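You operate a simulated robot arm through the tools that you are given. There is no shell and no other tool. Be economical: measure what you need, move in short steps, check, and stop when the job is done.

You run a simulated robot arm. Do the job below in one go: nothing can be reset, and whatever is moved stays where it is left.

JOB
Slacken the mould on the stand and brush oil on the middle of its cheese.
Fine: follower to the small white board, brush back to its spot; the stand, its orange switch, the cheese and the purple follower stay. Set down upright: small purple brush. A coat counts when it lies all over at full strength: go over it till it gets no stronger.

The check looks at the end state, three seconds after you hand in, the way a careful person would. Anything else that was tipped, shoved, dropped, spilled or broken makes it a failure.

ROBOT AND FRAMES
A 7-joint arm with a two-finger parallel gripper, fixed in place. Base frame: the origin is at the foot of the arm, x ahead of it, y to its left, z up; the work surface is at about z = 860. Lengths are in mm, angles in rad, forces in N, time in s.
With the tool pointing down near the work surface it reaches from about 300 to 700 mm from the base axis. Its first joint turns from -1.152 to 1.152 rad. Payload 1.57 kg.
The tool frame sits at the grasp point between the pads (the TCP): z along the fingers, y along the line on which they close. The tips reach 30 mm beyond it. Largest opening 110 mm; finger width 24, thickness 12; the body of the gripper, 48 by 112 mm, starts 78 mm behind the TCP.
Orientation is that of the tool frame in the base frame, as [roll, pitch, yaw] about the fixed x, y, z axes, in that order (R = Rz(yaw) Ry(pitch) Rx(roll)). With the fingers straight down and closing along the base's y, the tool's x points along the base's -x, its y along +y and its z along -z.

CONTROLS
- The arm moves only by the tool jog_arm. Its argument "increments" is a list of rows, each an object (a shift or turn left out is 0, a gripper value left out holds the last) with "grip": the finger opening in m, from 0 to 0.11; "linear": the shift along the tool's x, y, z in m, a list of three; "angular": the turn, a rotation vector about the tool's x, y, z in rad, a list of three. In form: [{"grip": grip, "linear": [dx, dy, dz], "angular": [rx, ry, rz]}, ...]. A call has 1 to 20 rows; each row shifts and turns the commanded pose from where the row before left it, along the tool's axes as they then stand. Each row takes 0.2 s and may step no farther than 50 mm and 0.15 rad from the row before; otherwise, or with a gripper value out of range, the whole call is refused. Where a pose cannot be reached the arm comes as near as it can. A force on the tool above 40 N (or 10 N above the force at the start of the call, whichever is more), or a blocked arm, ends the call early, and 0.2 s more pass. The fingers move at their own pace (about 108 mm/s each) and stop on an object; they squeeze with about 27 N. The grip force told is the motor's: it shows also when the fingers shut on nothing. Time passes only in rows, and 0.2 s behind the last, so rows that do not move let the fingers close. It gives the time, the measured TCP pose, the force on the tool (base axes), the opening and the grip force at its end, in the units of the frame above (readings bear some noise), with the torque about the TCP (base axes, N m) and any sound that the robot's microphone picked up.
- Cameras (640 x 400 px; columns grow to the right, rows downward): "scene" is fixed at [167.1, -394.4, 1399.1]; the picture's right is [0.76, -0.65, 0.00], its down [-0.40, -0.46, -0.79] and it looks along [0.52, 0.60, -0.61] (base axes); focal length 224 px, centre (320, 200). "wrist" rides on the gripper at [70, 16, -141] in the tool frame; the picture's right is [-0.23, 0.97, 0.00], its down [-0.86, -0.20, -0.48] and it looks along [-0.47, -0.11, 0.88] (tool axes); focal length 222 px, centre (320, 200). There is no depth. A picture from a camera that has moved, and an enlarged one, comes with that camera's place and axes in the base frame and with its lens.
- snapshot(camera): a new picture of that camera. No time passes.
- inspect(camera, box): a new picture of the part [left, top, right, bottom] of that camera's present view, enlarged. No time passes.
- close_job(): hands the job in; it is judged then, once.

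Work in short steps. Places have to be worked out from the pictures, the camera data and where the tool is seen: move nearer, look again, correct. Check each grasp and each placing, and mend what went wrong. You have 120 turns and 76 pictures in all, those below and enlarged ones among them. Open the gripper and draw the arm clear of the work before you hand the job in, unless the task says otherwise; then end with one line.

The tools are called by a JSON object that holds its "api" and its "payload". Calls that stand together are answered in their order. jog_arm: Moves the arm, as the interface text tells. Its arguments: {"type":"object","properties":{"increments":{"type":"array","items":{"type":"object","properties":{"grip":{"type":"number"},"linear":{"type":"array","items":{"type":"number"}},"angular":{"type":"array","items":{"type":"number"}}}}}},"required":["increments"]} The other tools are called the same way: snapshot (camera) takes a picture; inspect (camera, box) takes an enlarged picture of a part of a camera's view; close_job () hands the job in.

At the start:

```text
clock: 0.0
tcp_pos: [298.4, 175.6, 1256.1]
ee_rot: [-3.141, 0.0, 3.141]
contact_force: [0.3, 0.4, 0.0]
moment: [0.03, 0.03, 0.01]
grip_width: 109.9
finger_force: 0.1
```

scene: 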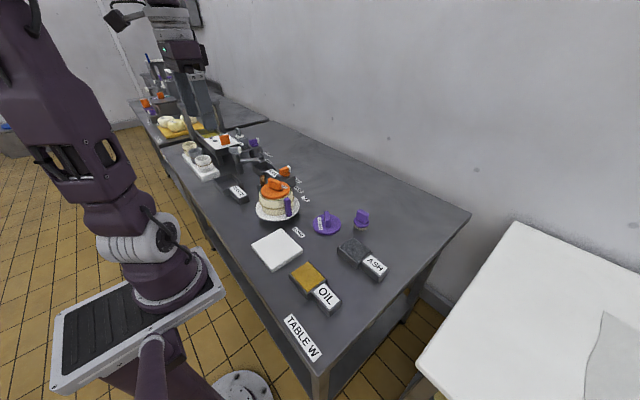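
wrist: 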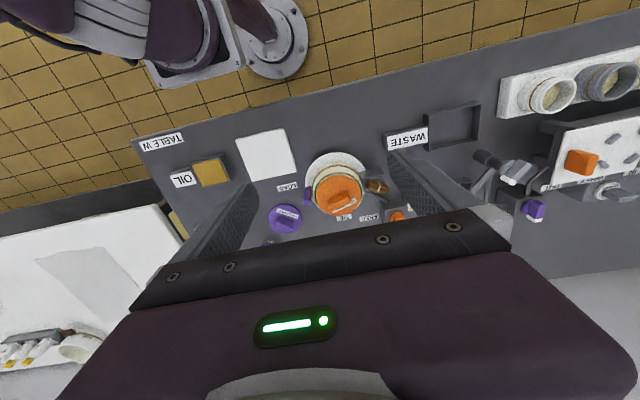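

I take enlarged views of the work area to identify the stand, mould, follower, brush and oil.

{"api": "inspect", "payload": {"camera": "scene", "box": [230, 150, 400, 256]}}

{"api": "inspect", "payload": {"camera": "wrist", "box": [230, 120, 430, 245]}}

{"api": "inspect", "payload": {"camera": "scene", "box": [140, 80, 310, 206]}}

{"api": "inspect", "payload": {"camera": "scene", "box": [240, 220, 420, 332]}}

```text
3.76 times, centred on (315, 203) of scene
camera zoom: at [167.1, -394.4, 1399.1], right [0.76, -0.65, 0.0], down [-0.4, -0.46, -0.79], along [0.52, 0.6, -0.61], focal length 842 px, centre (339, 189)
```

zoom: 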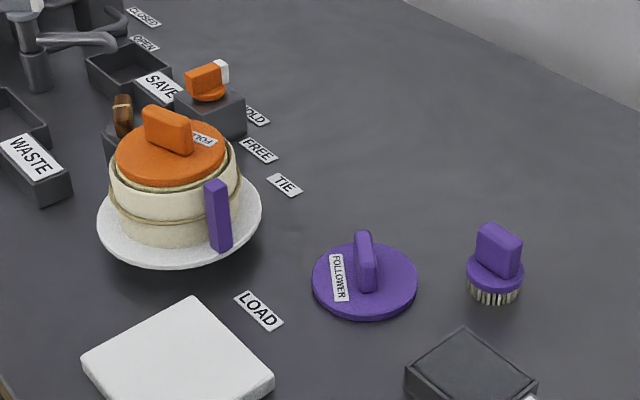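

```text
3.20 times, centred on (330, 182) of wrist
camera zoom: at [229.3, 192.0, 1398.4], right [0.23, 0.97, 0.0], down [0.86, -0.2, 0.48], along [0.47, -0.11, -0.88], focal length 711 px, centre (288, 256)
```

zoom: 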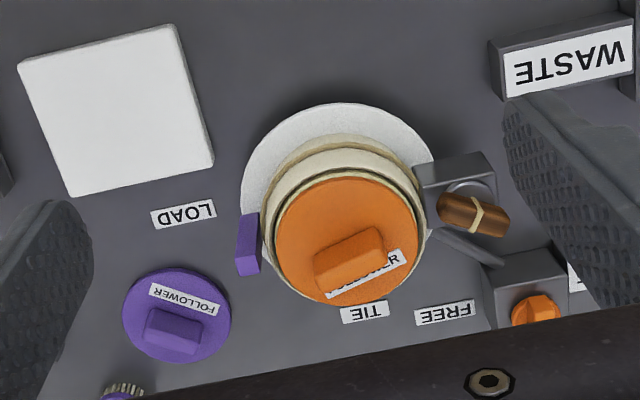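

```text
3.17 times, centred on (225, 143) of scene
camera zoom: at [167.1, -394.4, 1399.1], right [0.76, -0.65, 0.0], down [-0.4, -0.46, -0.79], along [0.52, 0.6, -0.61], focal length 710 px, centre (622, 381)
```

zoom: 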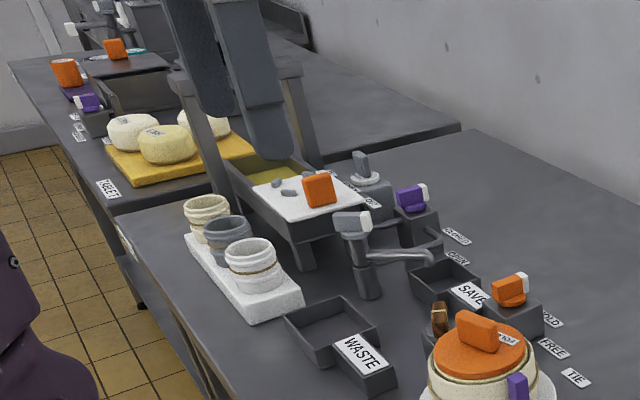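

```text
3.56 times, centred on (330, 276) of scene
camera zoom: at [167.1, -394.4, 1399.1], right [0.76, -0.65, 0.0], down [-0.4, -0.46, -0.79], along [0.52, 0.6, -0.61], focal length 796 px, centre (284, -70)
```

zoom: 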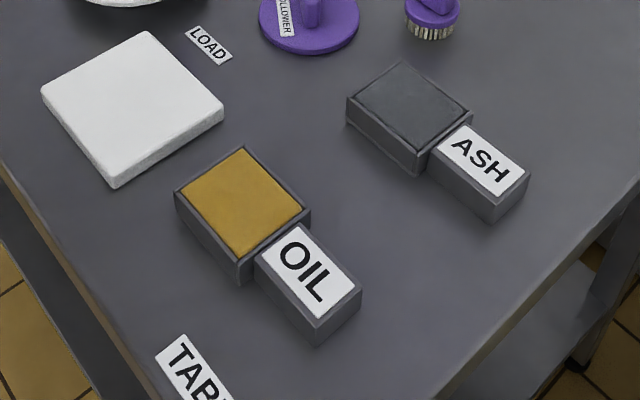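

The mould sits near (465,188) on the stand; the brush is near (632,-69), oil near (369,-115) and the board near (370,40). I move closer to look at the mould.

{"api": "jog_arm", "payload": {"increments": [{"linear": [-0.02, 0, 0.04]}, {"linear": [-0.02, 0, 0.04]}, {"linear": [-0.02, 0, 0.04]}, {"linear": [0, 0, 0.02]}]}}

{"api": "snapshot", "payload": {"camera": "wrist"}}

{"api": "inspect", "payload": {"camera": "scene", "box": [245, 155, 315, 225]}}

```text
clock: 1.0
tcp_pos: [358.3, 176.2, 1116.9]
ee_rot: [3.139, -0.001, -3.141]
contact_force: [0.5, -0.1, -0.2]
moment: [-0.03, 0.01, -0.04]
grip_width: 110.0
finger_force: 0.0
```

```text
69 pictures are left
camera wrist: at [289.1, 191.9, 1259.0], right [0.23, 0.97, 0.0], down [0.85, -0.2, 0.48], along [0.47, -0.11, -0.88], focal length 222 px, centre (320, 200)
```

wrist: 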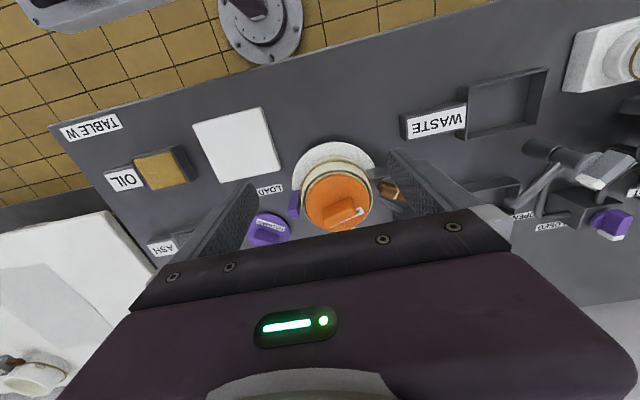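

```text
5.71 times, centred on (280, 190) of scene
camera zoom: at [167.1, -394.4, 1399.1], right [0.76, -0.65, 0.0], down [-0.4, -0.46, -0.79], along [0.52, 0.6, -0.61], focal length 1278 px, centre (549, 257)
```

zoom: 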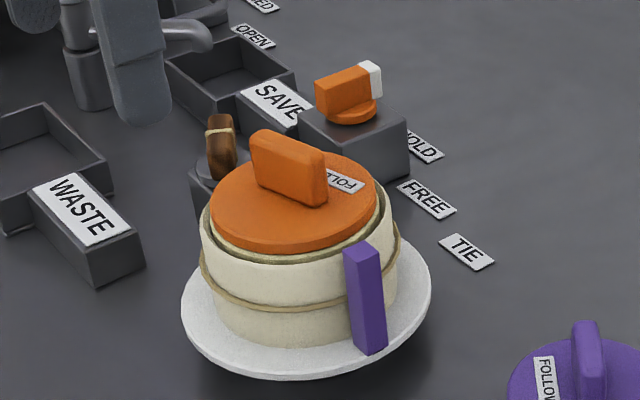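

The switch sits near (583,316), its white tip seemingly pointing at HOLD. I move above it to view the switch, wooden peg and labels from the other side.

{"api": "jog_arm", "payload": {"increments": [{"linear": [-0.04, 0.022, 0]}, {"linear": [-0.04, 0.022, 0]}, {"linear": [-0.04, 0.022, 0]}, {"linear": [-0.04, 0.022, 0]}, {"linear": [-0.04, 0.022, 0]}, {}]}}

{"api": "snapshot", "payload": {"camera": "wrist"}}

```text
clock: 2.4
tcp_pos: [558.9, 288.2, 1116.2]
ee_rot: [-3.141, -0.001, -3.141]
contact_force: [0.7, 0.2, 0.4]
moment: [0.0, -0.01, -0.01]
grip_width: 110.1
finger_force: 0.0
```

```text
67 pictures are left
camera wrist: at [489.9, 303.9, 1257.7], right [0.23, 0.97, 0.0], down [0.86, -0.2, 0.48], along [0.46, -0.11, -0.88], focal length 222 px, centre (320, 200)
```

wrist: 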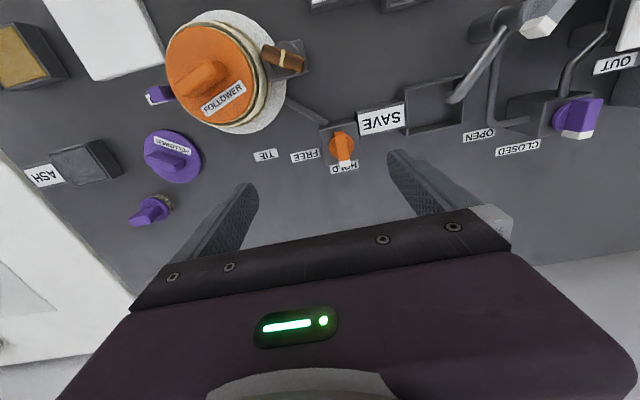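

{"api": "inspect", "payload": {"camera": "wrist", "box": [230, 30, 390, 180]}}

{"api": "inspect", "payload": {"camera": "wrist", "box": [120, 0, 310, 150]}}

```text
2.67 times, centred on (310, 105) of wrist
camera zoom: at [489.9, 303.9, 1257.7], right [0.23, 0.97, 0.0], down [0.86, -0.2, 0.48], along [0.46, -0.11, -0.88], focal length 592 px, centre (347, 453)
```

zoom: 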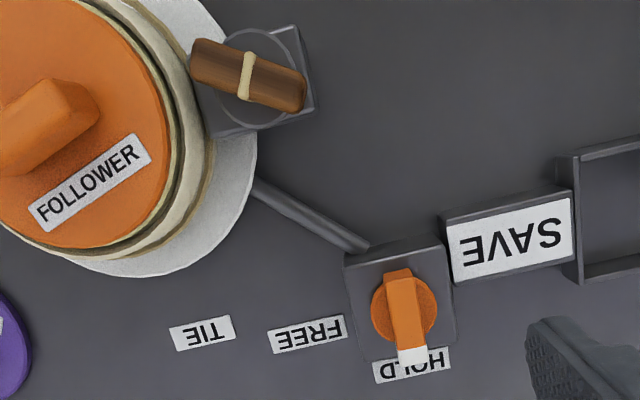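

```text
2.67 times, centred on (215, 75) of wrist
camera zoom: at [489.9, 303.9, 1257.7], right [0.23, 0.97, 0.0], down [0.86, -0.2, 0.48], along [0.46, -0.11, -0.88], focal length 592 px, centre (600, 533)
```

zoom: 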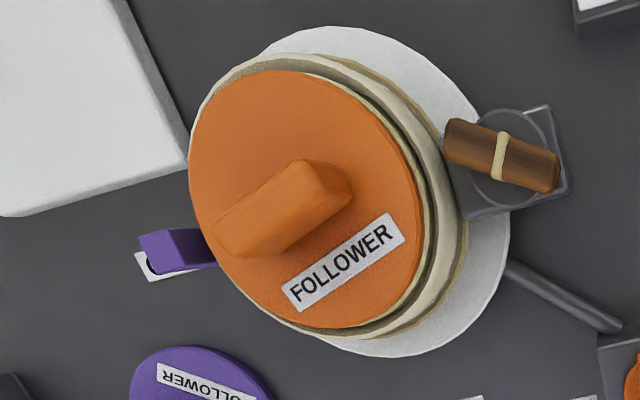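

The switch tip points at HOLD (+x), FREE lies towards -y. I check the purple post beside the mould, since LOAD/TIE labels may belong to it.

{"api": "inspect", "payload": {"camera": "wrist", "box": [135, 75, 215, 125]}}

{"api": "inspect", "payload": {"camera": "scene", "box": [265, 180, 345, 245]}}

```text
8.00 times, centred on (175, 100) of wrist
camera zoom: at [489.9, 303.9, 1257.7], right [0.23, 0.97, 0.0], down [0.86, -0.2, 0.48], along [0.46, -0.11, -0.88], focal length 1777 px, centre (1480, 1000)
```

zoom: 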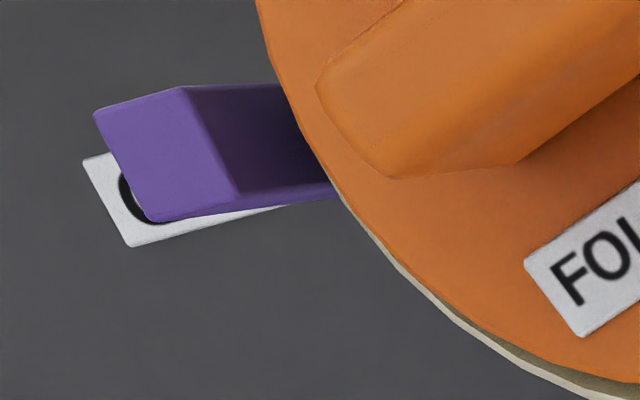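

```text
6.15 times, centred on (305, 212) of scene
camera zoom: at [167.1, -394.4, 1399.1], right [0.76, -0.65, 0.0], down [-0.4, -0.46, -0.79], along [0.52, 0.6, -0.61], focal length 1377 px, centre (412, 123)
```

zoom: 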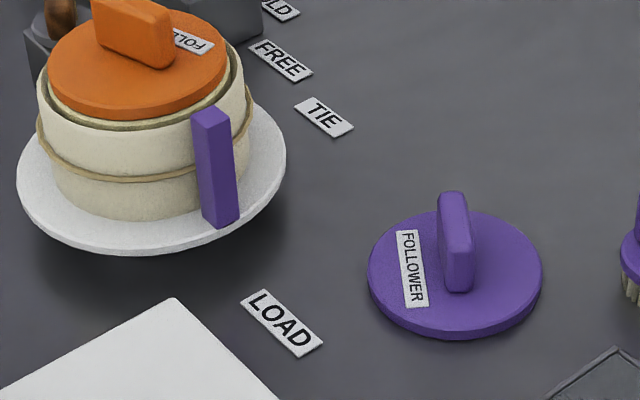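

The post just covers the LOAD label. I go for the switch: align over (585,315), narrow the gripper, and descend partway.

{"api": "jog_arm", "payload": {"increments": [{"grip": 0.045, "linear": [-0.013, 0.013, 0.03]}, {"linear": [-0.013, 0.014, 0.03]}, {"linear": [0, 0, 0.04]}, {"linear": [0, 0, 0.03]}, {}]}}

{"api": "snapshot", "payload": {"camera": "wrist"}}

{"api": "inspect", "payload": {"camera": "scene", "box": [235, 130, 335, 200]}}

```text
clock: 3.6
tcp_pos: [578.2, 311.2, 988.3]
ee_rot: [-3.141, 0.0, -3.141]
contact_force: [-0.5, -0.9, -0.5]
moment: [0.01, -0.01, 0.01]
grip_width: 45.1
finger_force: 0.1
out of reach, approached as far as the arm can: row 2
```

```text
62 pictures are left
camera wrist: at [510.5, 327.9, 1130.1], right [0.23, 0.97, 0.0], down [0.86, -0.2, 0.48], along [0.47, -0.11, -0.88], focal length 222 px, centre (320, 200)
```

wrist: 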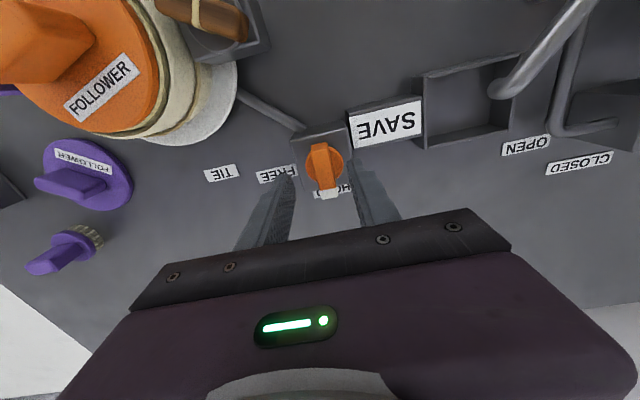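

```text
5.71 times, centred on (285, 165) of scene
camera zoom: at [167.1, -394.4, 1399.1], right [0.76, -0.65, 0.0], down [-0.4, -0.46, -0.79], along [0.52, 0.6, -0.61], focal length 1278 px, centre (520, 400)
```

zoom: 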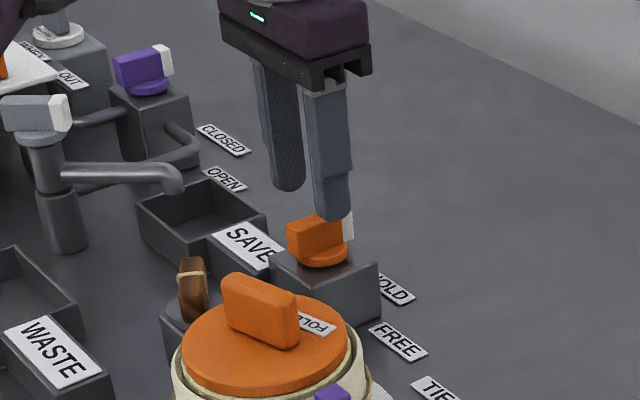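

Switch confirmed near (583,315). I descend around its handle.

{"api": "jog_arm", "payload": {"increments": [{"linear": [0, 0, 0.02]}, {"linear": [0, 0, 0.015]}, {"linear": [0, 0, 0.012]}, {}]}}

{"api": "inspect", "payload": {"camera": "wrist", "box": [220, 100, 440, 240]}}

{"api": "inspect", "payload": {"camera": "scene", "box": [250, 140, 330, 200]}}

```text
clock: 4.6
tcp_pos: [580.6, 311.8, 941.3]
ee_rot: [3.141, 0.0, -3.141]
contact_force: [-0.4, 0.8, -0.9]
moment: [0.02, -0.02, -0.01]
grip_width: 45.7
finger_force: 0.1
```

```text
2.86 times, centred on (330, 170) of wrist
camera zoom: at [511.5, 326.5, 1083.1], right [0.23, 0.97, 0.0], down [0.86, -0.2, 0.48], along [0.47, -0.11, -0.88], focal length 635 px, centre (291, 286)
```

zoom: 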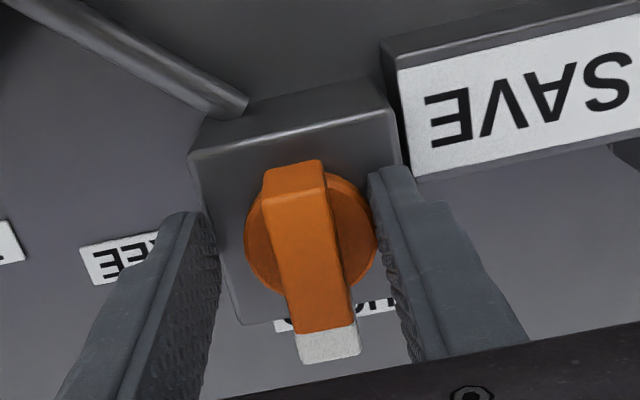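

```text
6.67 times, centred on (290, 170) of scene
camera zoom: at [167.1, -394.4, 1399.1], right [0.76, -0.65, 0.0], down [-0.4, -0.46, -0.79], along [0.52, 0.6, -0.61], focal length 1492 px, centre (520, 400)
```

zoom: 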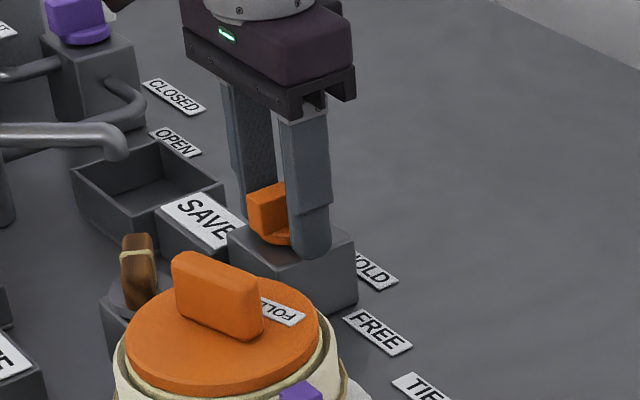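

The fingers straddle the handle well. I lower slightly and close.

{"api": "jog_arm", "payload": {"increments": [{"linear": [-0.002, 0.002, 0.006]}, {"grip": 0.0}, {}, {}]}}

```text
clock: 5.1
tcp_pos: [582.3, 315.1, 941.4]
ee_rot: [3.138, 0.0, -3.14]
contact_force: [-1.4, 11.8, 5.5]
moment: [0.49, -0.24, 0.0]
grip_width: 36.3
finger_force: 27.1
stopped in row 2: the force on the tool passed its limit at 44 N (the readings are from after the stop); the commanded pose is now the measured one
```

At width 36 the tips have closed on the round base disc rather than the handle. I open, raise ~12 mm, and close on the handle.

{"api": "jog_arm", "payload": {"increments": [{"grip": 0.05}, {}, {"linear": [0, 0, -0.014]}, {}]}}

{"api": "inspect", "payload": {"camera": "wrist", "box": [220, 100, 440, 240]}}

```text
clock: 6.1
tcp_pos: [583.1, 312.8, 953.5]
ee_rot: [3.141, -0.002, -3.14]
contact_force: [-0.9, -0.4, 0.6]
moment: [0.0, -0.01, 0.01]
grip_width: 49.6
finger_force: 0.1
```

```text
2.86 times, centred on (330, 170) of wrist
camera zoom: at [514.4, 327.9, 1095.0], right [0.23, 0.97, 0.0], down [0.85, -0.2, 0.48], along [0.47, -0.11, -0.88], focal length 635 px, centre (291, 286)
```

zoom: 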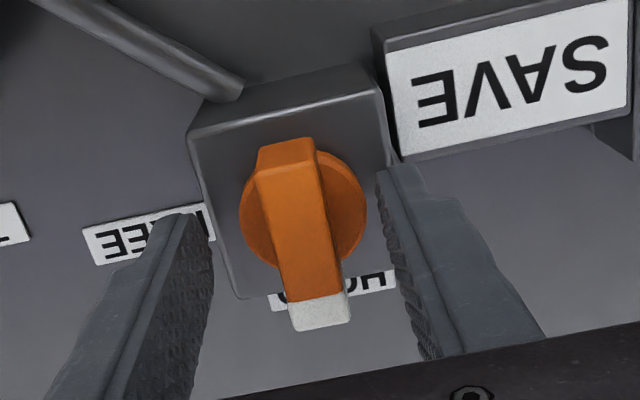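

The switch is undisturbed; closing on the handle at this height.

{"api": "jog_arm", "payload": {"increments": [{"grip": 0.02}, {"grip": 0.0}, {}, {}]}}

```text
clock: 7.1
tcp_pos: [583.1, 314.6, 953.3]
ee_rot: [3.136, 0.001, -3.138]
contact_force: [6.6, 32.3, -5.0]
moment: [0.07, -0.44, -0.07]
grip_width: 16.0
finger_force: 31.6
```

Handle held at 16 mm with a side load; the pivot is about 2 mm farther in +y. I correct that and turn in small steps clockwise (towards FREE).

{"api": "jog_arm", "payload": {"increments": [{"linear": [-0.001, 0.003, 0]}, {}, {"angular": [0, 0, 0.1]}, {"angular": [0, 0, 0.1]}, {}]}}

```text
clock: 8.3
tcp_pos: [584.2, 315.3, 953.3]
ee_rot: [-3.141, 0.002, 2.937]
contact_force: [-5.3, 7.5, -2.2]
moment: [0.51, 0.89, 0.03]
grip_width: 16.0
finger_force: 31.3
```

It turns freely (yaw −0.2). I continue.

{"api": "jog_arm", "payload": {"increments": [{"angular": [0, 0, 0.12]}, {"angular": [0, 0, 0.12]}, {"angular": [0, 0, 0.12]}, {"angular": [0, 0, 0.12]}, {"angular": [0, 0, 0.12]}, {}]}}

{"api": "inspect", "payload": {"camera": "scene", "box": [240, 135, 340, 225]}}

```text
clock: 9.7
tcp_pos: [584.0, 316.4, 953.3]
ee_rot: [3.141, 0.0, 2.34]
contact_force: [-4.1, 13.0, -1.5]
moment: [-0.39, -0.45, 0.0]
grip_width: 15.6
finger_force: 31.7
```

```text
4.44 times, centred on (290, 180) of scene
camera zoom: at [167.0, -394.0, 1399.3], right [0.76, -0.65, 0.0], down [-0.4, -0.46, -0.79], along [0.52, 0.6, -0.61], focal length 994 px, centre (453, 289)
```

zoom: 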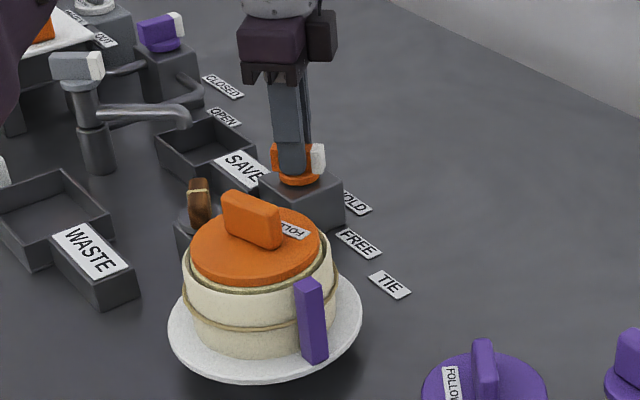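

At 46° now; FREE lies at about −75°. I continue gently and watch torque.

{"api": "jog_arm", "payload": {"increments": [{"angular": [0, 0, 0.1]}, {"angular": [0, 0, 0.1]}, {"angular": [0, 0, 0.1]}, {"angular": [0, 0, 0.1]}, {"angular": [0, 0, 0.1]}, {}]}}

{"api": "inspect", "payload": {"camera": "scene", "box": [240, 135, 340, 225]}}

{"api": "snapshot", "payload": {"camera": "wrist"}}

```text
clock: 11.1
tcp_pos: [584.7, 316.8, 953.1]
ee_rot: [3.135, 0.0, 1.838]
contact_force: [13.7, 24.7, 5.3]
moment: [0.56, 0.3, 0.03]
grip_width: 15.9
finger_force: 31.4
```

```text
4.44 times, centred on (290, 180) of scene
camera zoom: at [167.3, -393.9, 1399.3], right [0.76, -0.65, 0.0], down [-0.4, -0.46, -0.79], along [0.52, 0.6, -0.61], focal length 994 px, centre (453, 289)
```

zoom: 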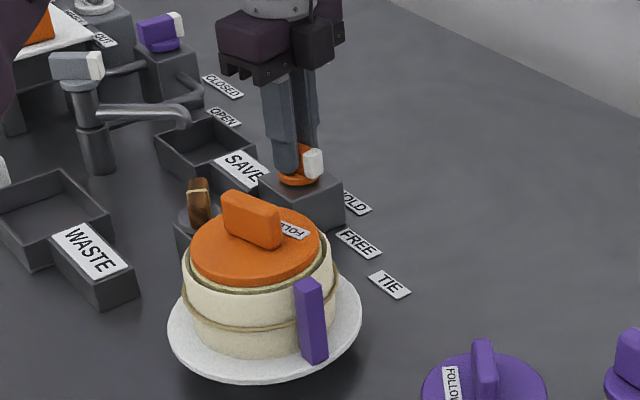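

```text
55 pictures are left
camera wrist: at [581.9, 387.2, 1095.4], right [1.0, 0.04, 0.0], down [0.03, -0.88, 0.48], along [0.02, -0.48, -0.88], focal length 222 px, centre (320, 200)
```

wrist: 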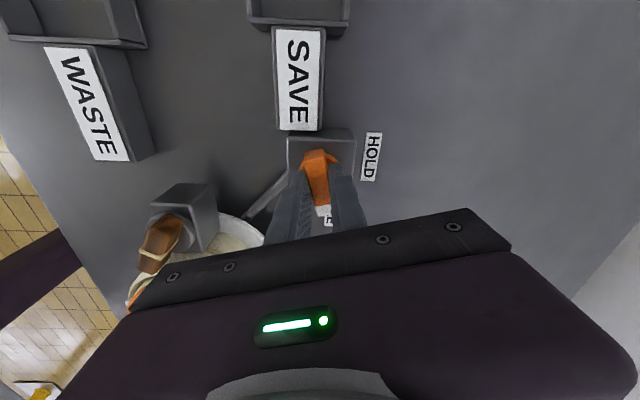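

The tip now points about at FREE. I check for an end stop by nudging a bit farther.

{"api": "jog_arm", "payload": {"increments": [{"angular": [0, 0, 0.05]}, {"angular": [0, 0, 0.05]}, {}]}}

```text
clock: 11.9
tcp_pos: [584.9, 316.5, 953.0]
ee_rot: [3.136, 0.0, 1.741]
contact_force: [15.0, 23.5, 19.8]
moment: [0.28, 0.23, 0.03]
grip_width: 15.8
finger_force: 31.4
```

No stop felt. I release, rise, and look at where the tip points and whether the mould has changed.

{"api": "jog_arm", "payload": {"increments": [{"grip": 0.05}, {"grip": 0.05}, {"linear": [0, 0, -0.03]}, {"linear": [0, 0, -0.05]}, {"linear": [0, 0, -0.05]}, {"linear": [0, 0, -0.04]}, {}]}}

{"api": "snapshot", "payload": {"camera": "wrist"}}

{"api": "inspect", "payload": {"camera": "scene", "box": [245, 145, 325, 225]}}

```text
clock: 13.5
tcp_pos: [562.6, 309.6, 1074.9]
ee_rot: [-3.12, 0.02, 1.759]
contact_force: [0.0, 0.4, -0.4]
moment: [0.02, 0.04, 0.0]
grip_width: 50.1
finger_force: 0.1
out of reach, approached as far as the arm can: row 4, 5, 6
```

```text
54 pictures are left
camera wrist: at [569.2, 384.0, 1215.0], right [1.0, -0.04, -0.02], down [-0.03, -0.87, 0.5], along [-0.04, -0.5, -0.87], focal length 222 px, centre (320, 200)
```

wrist: 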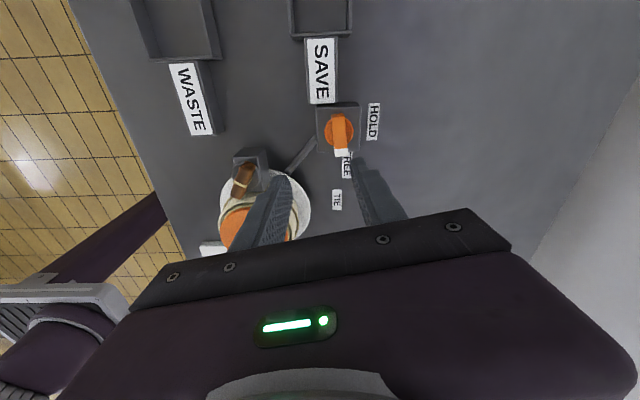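

```text
5.00 times, centred on (285, 185) of scene
camera zoom: at [167.1, -394.5, 1399.1], right [0.76, -0.65, 0.0], down [-0.4, -0.46, -0.79], along [0.52, 0.6, -0.61], focal length 1119 px, centre (495, 275)
```

zoom: 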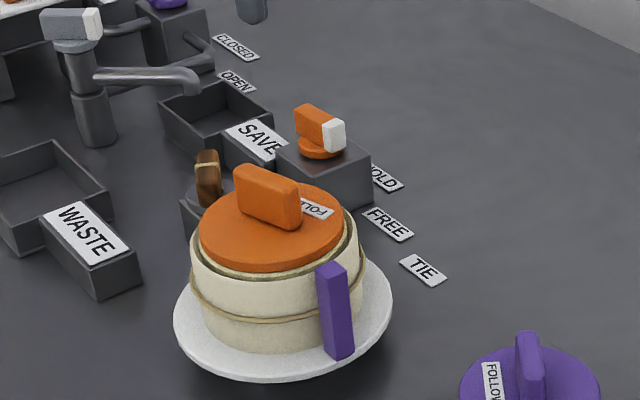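

The switch is at FREE and stays. The mould looks unchanged so far, so I look closely at the brown toggle/peg and cord.

{"api": "inspect", "payload": {"camera": "wrist", "box": [200, 130, 320, 250]}}

{"api": "inspect", "payload": {"camera": "scene", "box": [255, 165, 305, 205]}}

```text
3.33 times, centred on (260, 190) of wrist
camera zoom: at [569.2, 384.0, 1215.0], right [1.0, -0.04, -0.02], down [-0.03, -0.87, 0.5], along [-0.04, -0.5, -0.87], focal length 740 px, centre (520, 233)
```

zoom: 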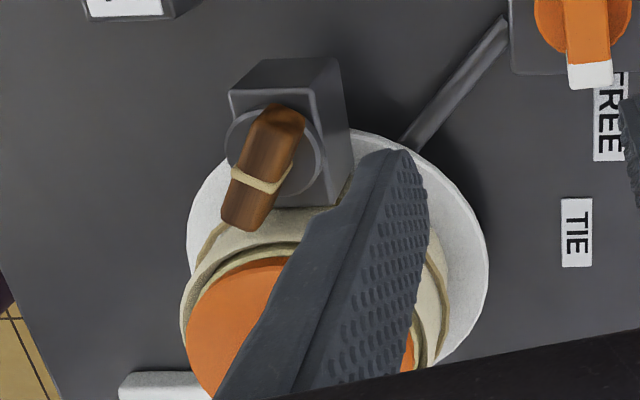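

```text
10.00 times, centred on (280, 185) of scene
camera zoom: at [167.1, -394.5, 1399.1], right [0.76, -0.65, 0.0], down [-0.4, -0.46, -0.79], along [0.52, 0.6, -0.61], focal length 2237 px, centre (720, 350)
```

zoom: 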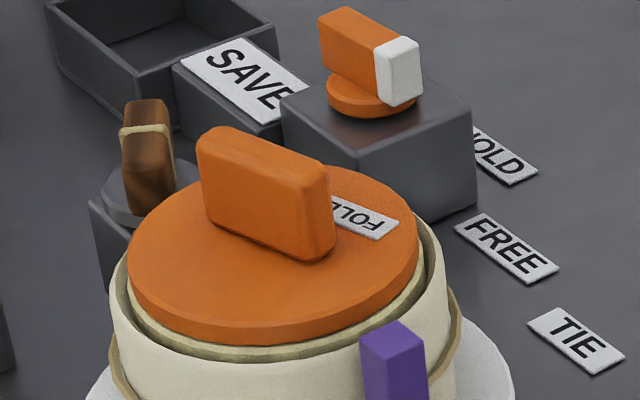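

The brown toggle looks like a windlass knob on a disc (centre ≈(460,267), top ≈963). I move over it for a close look before touching anything.

{"api": "jog_arm", "payload": {"increments": [{"linear": [0, -0.04, 0]}, {"linear": [0, -0.04, 0.02]}, {"linear": [0, -0.02, 0.02]}, {}]}}

{"api": "snapshot", "payload": {"camera": "wrist"}}

```text
clock: 14.5
tcp_pos: [465.4, 293.5, 1033.3]
ee_rot: [3.141, 0.0, 1.74]
contact_force: [0.0, -0.3, 0.6]
moment: [-0.03, 0.02, -0.02]
grip_width: 50.2
finger_force: 0.1
out of reach, approached as far as the arm can: row 1
```

```text
50 pictures are left
camera wrist: at [469.7, 365.1, 1174.6], right [1.0, -0.06, 0.0], down [-0.05, -0.88, 0.48], along [-0.03, -0.48, -0.88], focal length 222 px, centre (320, 200)
```

wrist: 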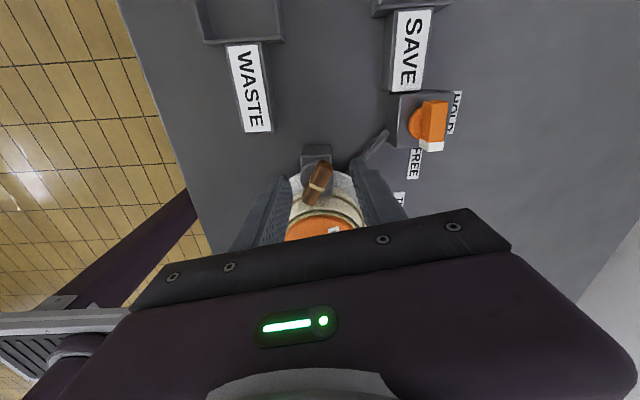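

{"api": "inspect", "payload": {"camera": "wrist", "box": [270, 130, 370, 240]}}

```text
3.64 times, centred on (320, 185) of wrist
camera zoom: at [469.7, 365.1, 1174.6], right [1.0, -0.06, 0.0], down [-0.05, -0.88, 0.48], along [-0.03, -0.48, -0.88], focal length 808 px, centre (320, 254)
```

zoom: 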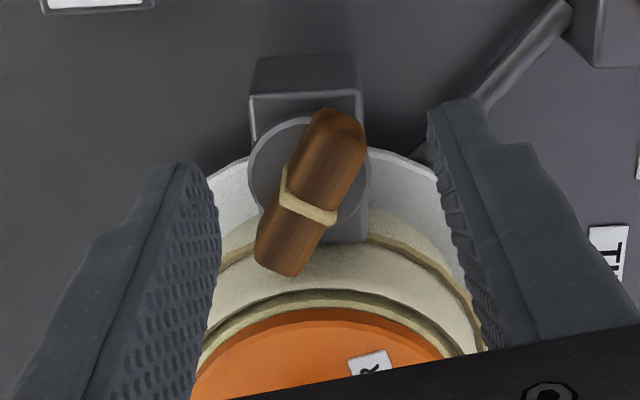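

The stick is the toggle holding the cord, axis ≈66°, pivot ≈(460,263). I turn the gripper to match, centre over it and come down to z≈990, then look.

{"api": "jog_arm", "payload": {"increments": [{"angular": [0, 0, 0.147]}, {"angular": [0, 0, 0.147]}, {"angular": [0, 0, 0.148]}, {"angular": [0, 0, 0.148]}, {"linear": [-0.029, 0.007, 0.02]}, {"linear": [0, 0, 0.025]}, {}]}}

{"api": "inspect", "payload": {"camera": "wrist", "box": [240, 120, 400, 240]}}

{"api": "inspect", "payload": {"camera": "scene", "box": [240, 145, 320, 215]}}

```text
clock: 16.1
tcp_pos: [459.2, 265.1, 986.4]
ee_rot: [3.141, 0.0, 1.149]
contact_force: [1.3, -0.2, -0.2]
moment: [0.02, -0.01, -0.02]
grip_width: 50.1
finger_force: 0.0
```

```text
3.33 times, centred on (320, 180) of wrist
camera zoom: at [503.1, 321.9, 1128.5], right [0.8, -0.6, 0.0], down [-0.53, -0.7, 0.48], along [-0.29, -0.38, -0.88], focal length 740 px, centre (320, 267)
```

zoom: 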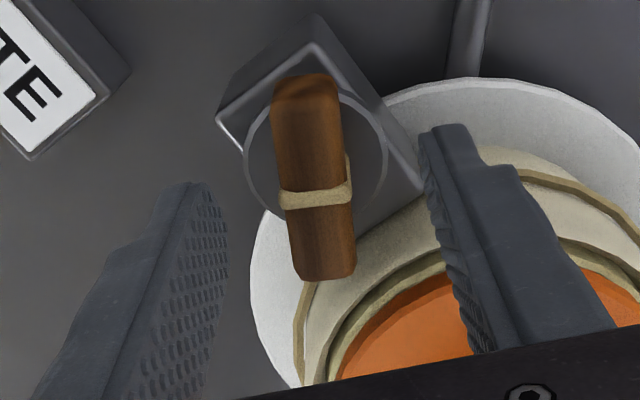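

```text
5.71 times, centred on (280, 180) of scene
camera zoom: at [167.1, -394.4, 1399.1], right [0.76, -0.65, 0.0], down [-0.4, -0.46, -0.79], along [0.52, 0.6, -0.61], focal length 1278 px, centre (549, 314)
```

zoom: 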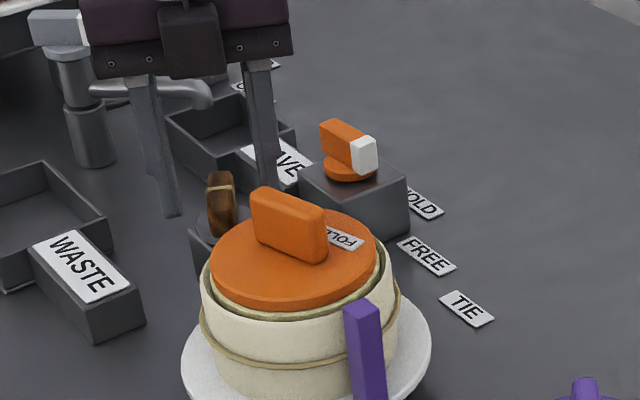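

Alignment is good (stick axis ≈60°). I rotate slightly, descend so tips reach ≈933, and close gently.

{"api": "jog_arm", "payload": {"increments": [{"linear": [0.001, 0.001, 0.012], "angular": [0, 0, 0.07]}, {"linear": [0, 0, 0.01]}, {"grip": 0.03}, {"grip": 0.0}, {}, {}]}}

{"api": "inspect", "payload": {"camera": "wrist", "box": [240, 120, 400, 240]}}

```text
clock: 17.5
tcp_pos: [458.3, 264.9, 966.1]
ee_rot: [-3.139, 0.001, 1.083]
contact_force: [-19.8, 7.9, 3.0]
moment: [0.23, 0.65, -0.01]
grip_width: 36.2
finger_force: 42.6
```

```text
3.33 times, centred on (320, 180) of wrist
camera zoom: at [507.2, 319.7, 1108.1], right [0.75, -0.66, 0.0], down [-0.58, -0.66, 0.48], along [-0.32, -0.36, -0.88], focal length 740 px, centre (320, 267)
```

zoom: 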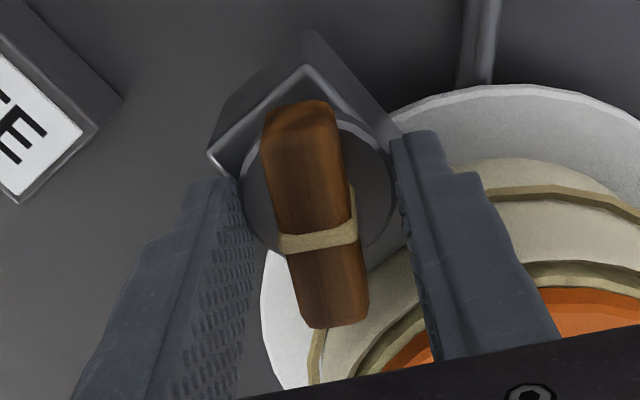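

Again width 36 = the disc. I open, rise 13 mm, shift slightly, and close on the stick.

{"api": "jog_arm", "payload": {"increments": [{"grip": 0.05}, {}, {"linear": [0, -0.001, -0.013]}, {"grip": 0.03}, {"grip": 0.0}, {}, {}]}}

{"api": "inspect", "payload": {"camera": "wrist", "box": [240, 120, 400, 240]}}

```text
clock: 19.1
tcp_pos: [459.5, 266.8, 980.1]
ee_rot: [3.141, 0.0, 1.083]
contact_force: [-3.6, 2.7, 1.5]
moment: [-0.08, 0.21, -0.05]
grip_width: 16.1
finger_force: 32.0
```

```text
3.33 times, centred on (320, 180) of wrist
camera zoom: at [507.2, 320.4, 1121.2], right [0.75, -0.66, 0.0], down [-0.58, -0.66, 0.48], along [-0.32, -0.36, -0.88], focal length 740 px, centre (320, 267)
```

zoom: 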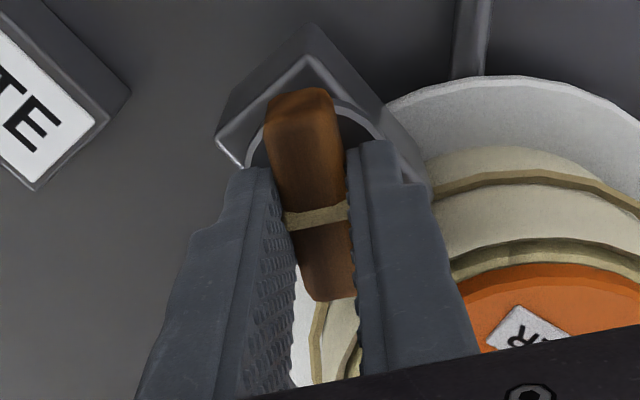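

Held at 16 mm. A small counter-clockwise test turn, watching the torque.

{"api": "jog_arm", "payload": {"increments": [{"angular": [0, 0, -0.08]}, {"angular": [0, 0, -0.08]}, {}]}}

```text
clock: 19.9
tcp_pos: [458.6, 266.8, 980.7]
ee_rot: [-3.139, -0.002, 1.242]
contact_force: [0.3, 15.9, -17.5]
moment: [0.18, -0.02, 0.01]
grip_width: 16.0
finger_force: 31.7
```

Turns freely. I continue 0.6 rad and look at the mould and cord.

{"api": "jog_arm", "payload": {"increments": [{"angular": [0, 0, -0.12]}, {"angular": [0, 0, -0.12]}, {"angular": [0, 0, -0.12]}, {"angular": [0, 0, -0.12]}, {"angular": [0, 0, -0.12]}, {}]}}

{"api": "inspect", "payload": {"camera": "scene", "box": [240, 145, 320, 225]}}

```text
clock: 21.3
tcp_pos: [461.1, 267.0, 979.8]
ee_rot: [-3.14, 0.0, 1.843]
contact_force: [0.0, 22.8, -23.5]
moment: [0.68, 0.07, -0.01]
grip_width: 15.8
finger_force: 30.9
```

```text
5.00 times, centred on (280, 185) of scene
camera zoom: at [167.4, -393.6, 1399.3], right [0.76, -0.65, 0.0], down [-0.4, -0.46, -0.79], along [0.52, 0.6, -0.61], focal length 1119 px, centre (520, 275)
```

zoom: 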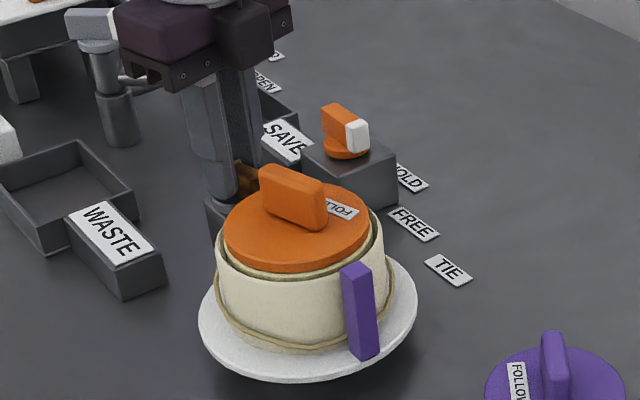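

The cord has sagged down the mould – slackening works. I turn further the same way, with a small relief of the side load.

{"api": "jog_arm", "payload": {"increments": [{"linear": [0.001, 0, 0.001], "angular": [0, 0, -0.12]}, {"angular": [0, 0, -0.12]}, {"angular": [0, 0, -0.12]}, {"angular": [0, 0, -0.12]}, {"angular": [0, 0, -0.12]}, {"angular": [0, 0, -0.12]}, {"angular": [0, 0, -0.12]}, {}]}}

{"api": "inspect", "payload": {"camera": "scene", "box": [240, 145, 320, 225]}}

```text
clock: 23.1
tcp_pos: [460.1, 266.7, 979.4]
ee_rot: [3.139, 0.001, 2.685]
contact_force: [-0.6, 24.0, 9.0]
moment: [0.15, -0.46, -0.03]
grip_width: 15.9
finger_force: 31.1
```

```text
5.00 times, centred on (280, 185) of scene
camera zoom: at [167.0, -393.9, 1399.3], right [0.76, -0.65, 0.0], down [-0.4, -0.46, -0.79], along [0.52, 0.6, -0.61], focal length 1119 px, centre (520, 275)
```

zoom: 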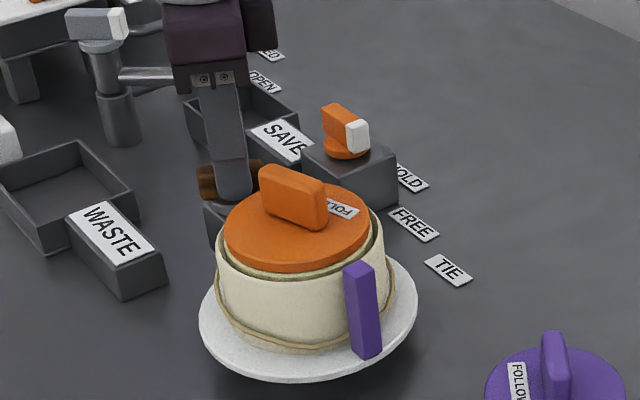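

The cord lies slack at the bottom with no further change. I release the toggle, rise, and check the mould closely.

{"api": "jog_arm", "payload": {"increments": [{"grip": 0.04}, {"grip": 0.04}, {"linear": [0, 0, -0.03]}, {"linear": [0, 0, -0.05]}, {"linear": [0.04, 0, -0.04]}, {"linear": [0.04, 0, 0]}, {}]}}

{"api": "snapshot", "payload": {"camera": "wrist"}}

{"api": "inspect", "payload": {"camera": "scene", "box": [245, 160, 315, 225]}}

```text
refused: row 5 steps farther than a row can; nothing moved
```

```text
42 pictures are left
camera wrist: at [404.5, 312.1, 1121.5], right [0.63, 0.77, 0.0], down [0.68, -0.56, 0.48], along [0.37, -0.3, -0.88], focal length 222 px, centre (320, 200)
```

wrist: 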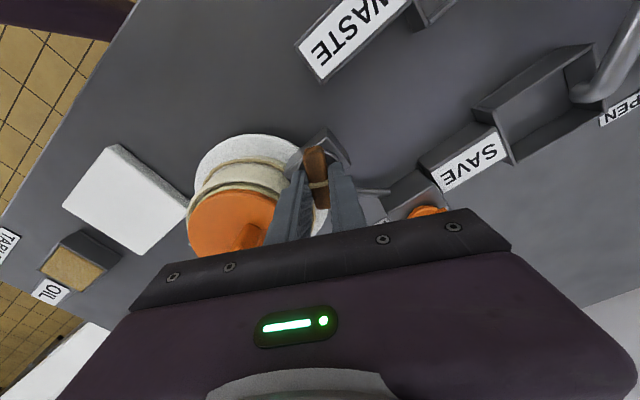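

```text
6.15 times, centred on (280, 192) of scene
camera zoom: at [167.0, -393.9, 1399.3], right [0.76, -0.65, 0.0], down [-0.4, -0.46, -0.79], along [0.52, 0.6, -0.61], focal length 1377 px, centre (566, 246)
```

zoom: 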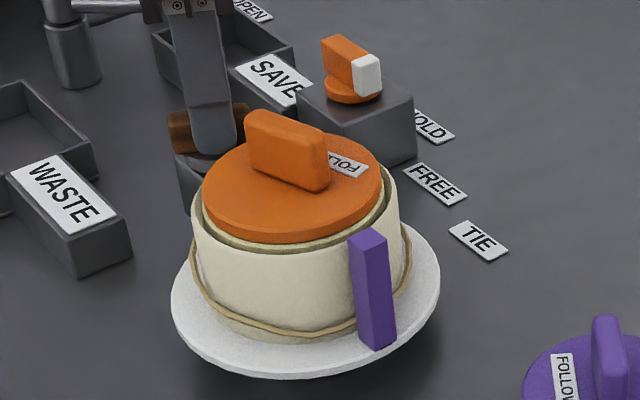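

The cord hangs loose. I turn a little more to make sure it's fully slack, then release and rise.

{"api": "jog_arm", "payload": {"increments": [{"angular": [0, 0, -0.12]}, {"angular": [0, 0, -0.12]}, {"angular": [0, 0, -0.12]}, {"angular": [0, 0, -0.1]}, {}, {"grip": 0.04}, {"grip": 0.04}, {"linear": [0, 0, -0.03]}, {"linear": [0, 0, -0.05]}, {"linear": [0, 0, -0.04]}, {"linear": [0.03, 0, 0]}, {}]}}

{"api": "inspect", "payload": {"camera": "scene", "box": [245, 160, 315, 225]}}

{"api": "snapshot", "payload": {"camera": "wrist"}}

```text
clock: 25.7
tcp_pos: [430.1, 264.3, 1102.4]
ee_rot: [-3.141, 0.001, 3.141]
contact_force: [1.3, -0.4, 0.7]
moment: [0.05, 0.01, 0.0]
grip_width: 39.8
finger_force: 0.1
```

```text
6.15 times, centred on (280, 192) of scene
camera zoom: at [167.1, -394.4, 1399.1], right [0.76, -0.65, 0.0], down [-0.4, -0.46, -0.79], along [0.52, 0.6, -0.61], focal length 1377 px, centre (566, 246)
```

zoom: 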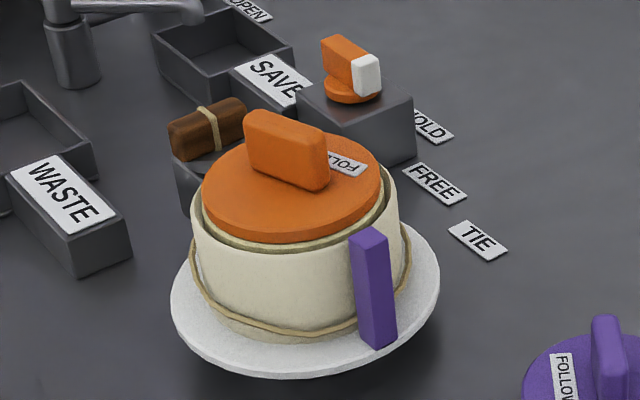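

```text
39 pictures are left
camera wrist: at [360.9, 281.0, 1242.8], right [0.23, 0.97, 0.0], down [0.86, -0.2, 0.48], along [0.47, -0.11, -0.88], focal length 222 px, centre (320, 200)
```

wrist: 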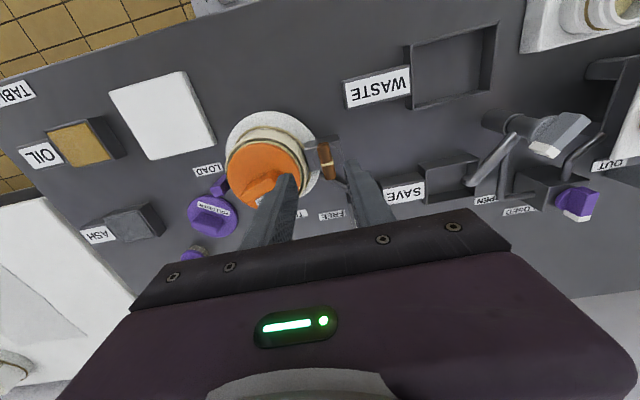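

Mould is slack. Next, the orange follower's handle: zoom for its pose.

{"api": "inspect", "payload": {"camera": "wrist", "box": [200, 95, 330, 225]}}

```text
3.08 times, centred on (265, 160) of wrist
camera zoom: at [360.9, 281.0, 1242.8], right [0.23, 0.97, 0.0], down [0.86, -0.2, 0.48], along [0.47, -0.11, -0.88], focal length 684 px, centre (489, 323)
```

zoom: 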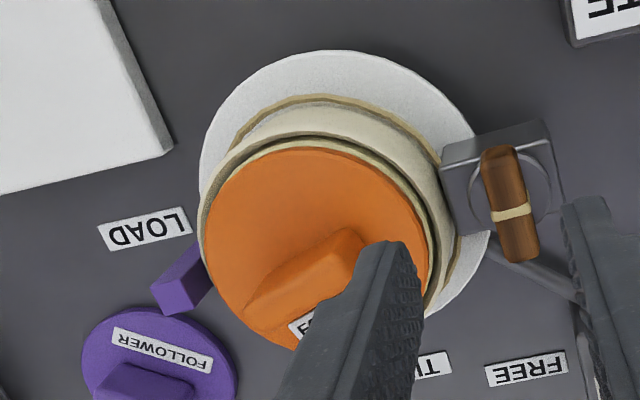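

Follower centre ≈(462,176), disc top ≈954, handle axis ≈102°. I move over it, rotate to yaw ≈1.78, and lower to z≈1030.

{"api": "jog_arm", "payload": {"increments": [{"linear": [-0.017, -0.044, 0], "angular": [0, 0, 0]}, {"linear": [-0.016, -0.044, 0]}, {"angular": [0, 0, 0.136]}, {"angular": [0, 0, 0.136]}, {"angular": [0, 0, 0.136]}, {"angular": [0, 0, 0.136]}, {"angular": [0, 0, 0.136]}, {"angular": [0, 0, 0.136]}, {"angular": [0, 0, 0.136]}, {"angular": [0, 0, 0.136]}, {"angular": [0, 0, 0.136]}, {"angular": [0, 0, 0.136], "grip": 0.05}, {"linear": [0, 0, 0.04]}, {"linear": [0, 0, 0.032]}, {}]}}

{"api": "inspect", "payload": {"camera": "wrist", "box": [230, 100, 410, 240]}}

{"api": "inspect", "payload": {"camera": "scene", "box": [240, 150, 320, 220]}}

```text
clock: 28.9
tcp_pos: [462.4, 178.3, 1028.9]
ee_rot: [3.141, -0.001, 1.781]
contact_force: [0.0, 0.1, 0.6]
moment: [0.0, 0.02, 0.02]
grip_width: 50.1
finger_force: 0.0
```

```text
2.86 times, centred on (320, 170) of wrist
camera zoom: at [464.3, 249.4, 1170.0], right [1.0, -0.02, 0.0], down [-0.02, -0.88, 0.48], along [-0.01, -0.48, -0.88], focal length 635 px, centre (320, 286)
```

zoom: 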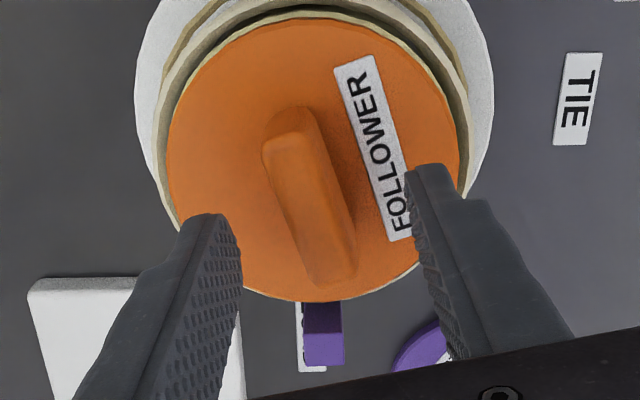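

```text
5.71 times, centred on (280, 185) of scene
camera zoom: at [167.1, -394.4, 1399.1], right [0.76, -0.65, 0.0], down [-0.4, -0.46, -0.79], along [0.52, 0.6, -0.61], focal length 1278 px, centre (549, 286)
```

zoom: 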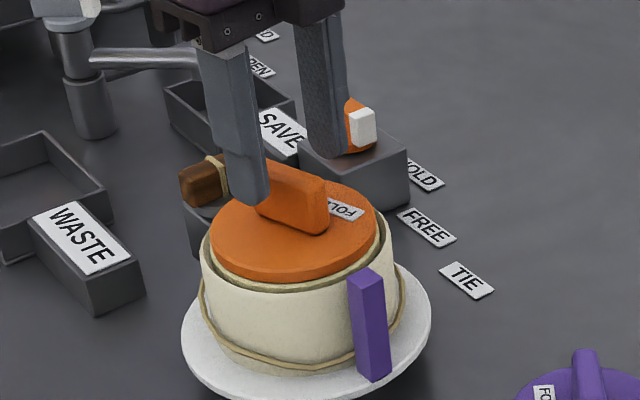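

Handle axis ≈105°, centre ≈(460,177). Minor correction, descend to z≈990 and close.

{"api": "jog_arm", "payload": {"increments": [{"linear": [-0.001, -0.002, 0.02], "angular": [0, 0, -0.05]}, {"linear": [0, 0, 0.018]}, {}, {"grip": 0.03}, {"grip": 0.0}, {}, {}]}}

{"api": "inspect", "payload": {"camera": "wrist", "box": [230, 100, 410, 240]}}

```text
clock: 29.6
tcp_pos: [460.4, 175.8, 996.2]
ee_rot: [3.136, 0.0, 1.833]
contact_force: [-9.6, -2.6, 27.4]
moment: [-0.12, 0.57, 0.04]
grip_width: 50.5
finger_force: 0.2
stopped in row 3: the force on the tool passed its limit at 81 N (the readings are from after the stop); the commanded pose is now the measured one
```

```text
2.86 times, centred on (320, 170) of wrist
camera zoom: at [458.8, 247.7, 1138.4], right [1.0, 0.04, 0.0], down [0.03, -0.88, 0.48], along [0.02, -0.48, -0.88], focal length 635 px, centre (320, 286)
```

zoom: 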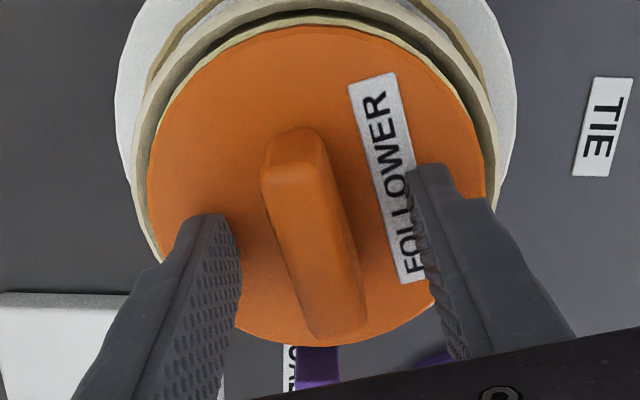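

The tips touched the follower disc (top ≈966). I raise 6 mm and close on the handle.

{"api": "jog_arm", "payload": {"increments": [{"linear": [0, 0, -0.006]}, {}, {"grip": 0.03}, {"grip": 0.0}, {}, {}]}}

```text
clock: 30.9
tcp_pos: [462.1, 175.5, 1001.9]
ee_rot: [3.136, 0.0, 1.836]
contact_force: [-0.1, 0.3, 3.0]
moment: [-0.01, 0.17, -0.01]
grip_width: 15.4
finger_force: 27.1
```

Handle held at 15.4 mm. I lift straight up slowly.

{"api": "jog_arm", "payload": {"increments": [{"linear": [0, 0, -0.01]}, {"linear": [0, 0, -0.015]}, {"linear": [0, 0, -0.025]}, {"linear": [0, 0, -0.04]}, {"linear": [0, 0, -0.04]}, {}]}}

{"api": "snapshot", "payload": {"camera": "scene"}}

{"api": "snapshot", "payload": {"camera": "wrist"}}

```text
clock: 32.4
tcp_pos: [460.5, 177.4, 1131.8]
ee_rot: [3.137, 0.0, 1.835]
contact_force: [-0.8, -0.7, -1.1]
moment: [0.01, 0.03, 0.01]
grip_width: 15.3
finger_force: 26.8
```

```text
34 pictures are left
```

scene: 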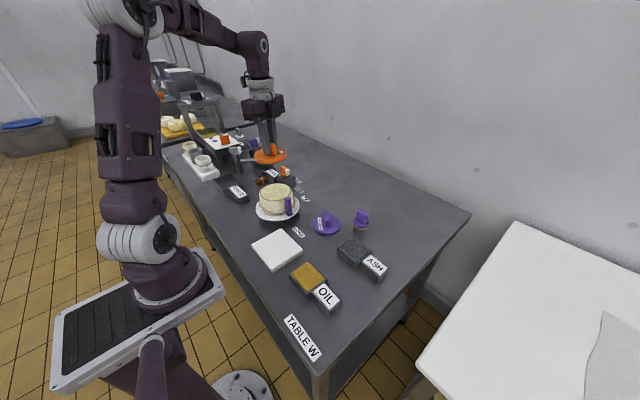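

```text
33 pictures are left
camera wrist: at [458.4, 247.0, 1273.2], right [1.0, 0.03, 0.0], down [0.03, -0.88, 0.48], along [0.02, -0.48, -0.88], focal length 222 px, centre (320, 200)
```

wrist: 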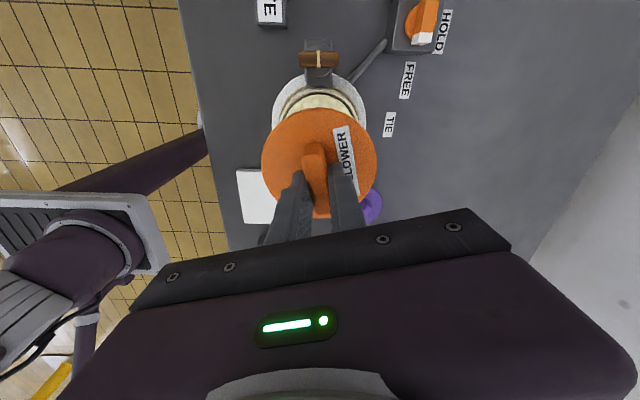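

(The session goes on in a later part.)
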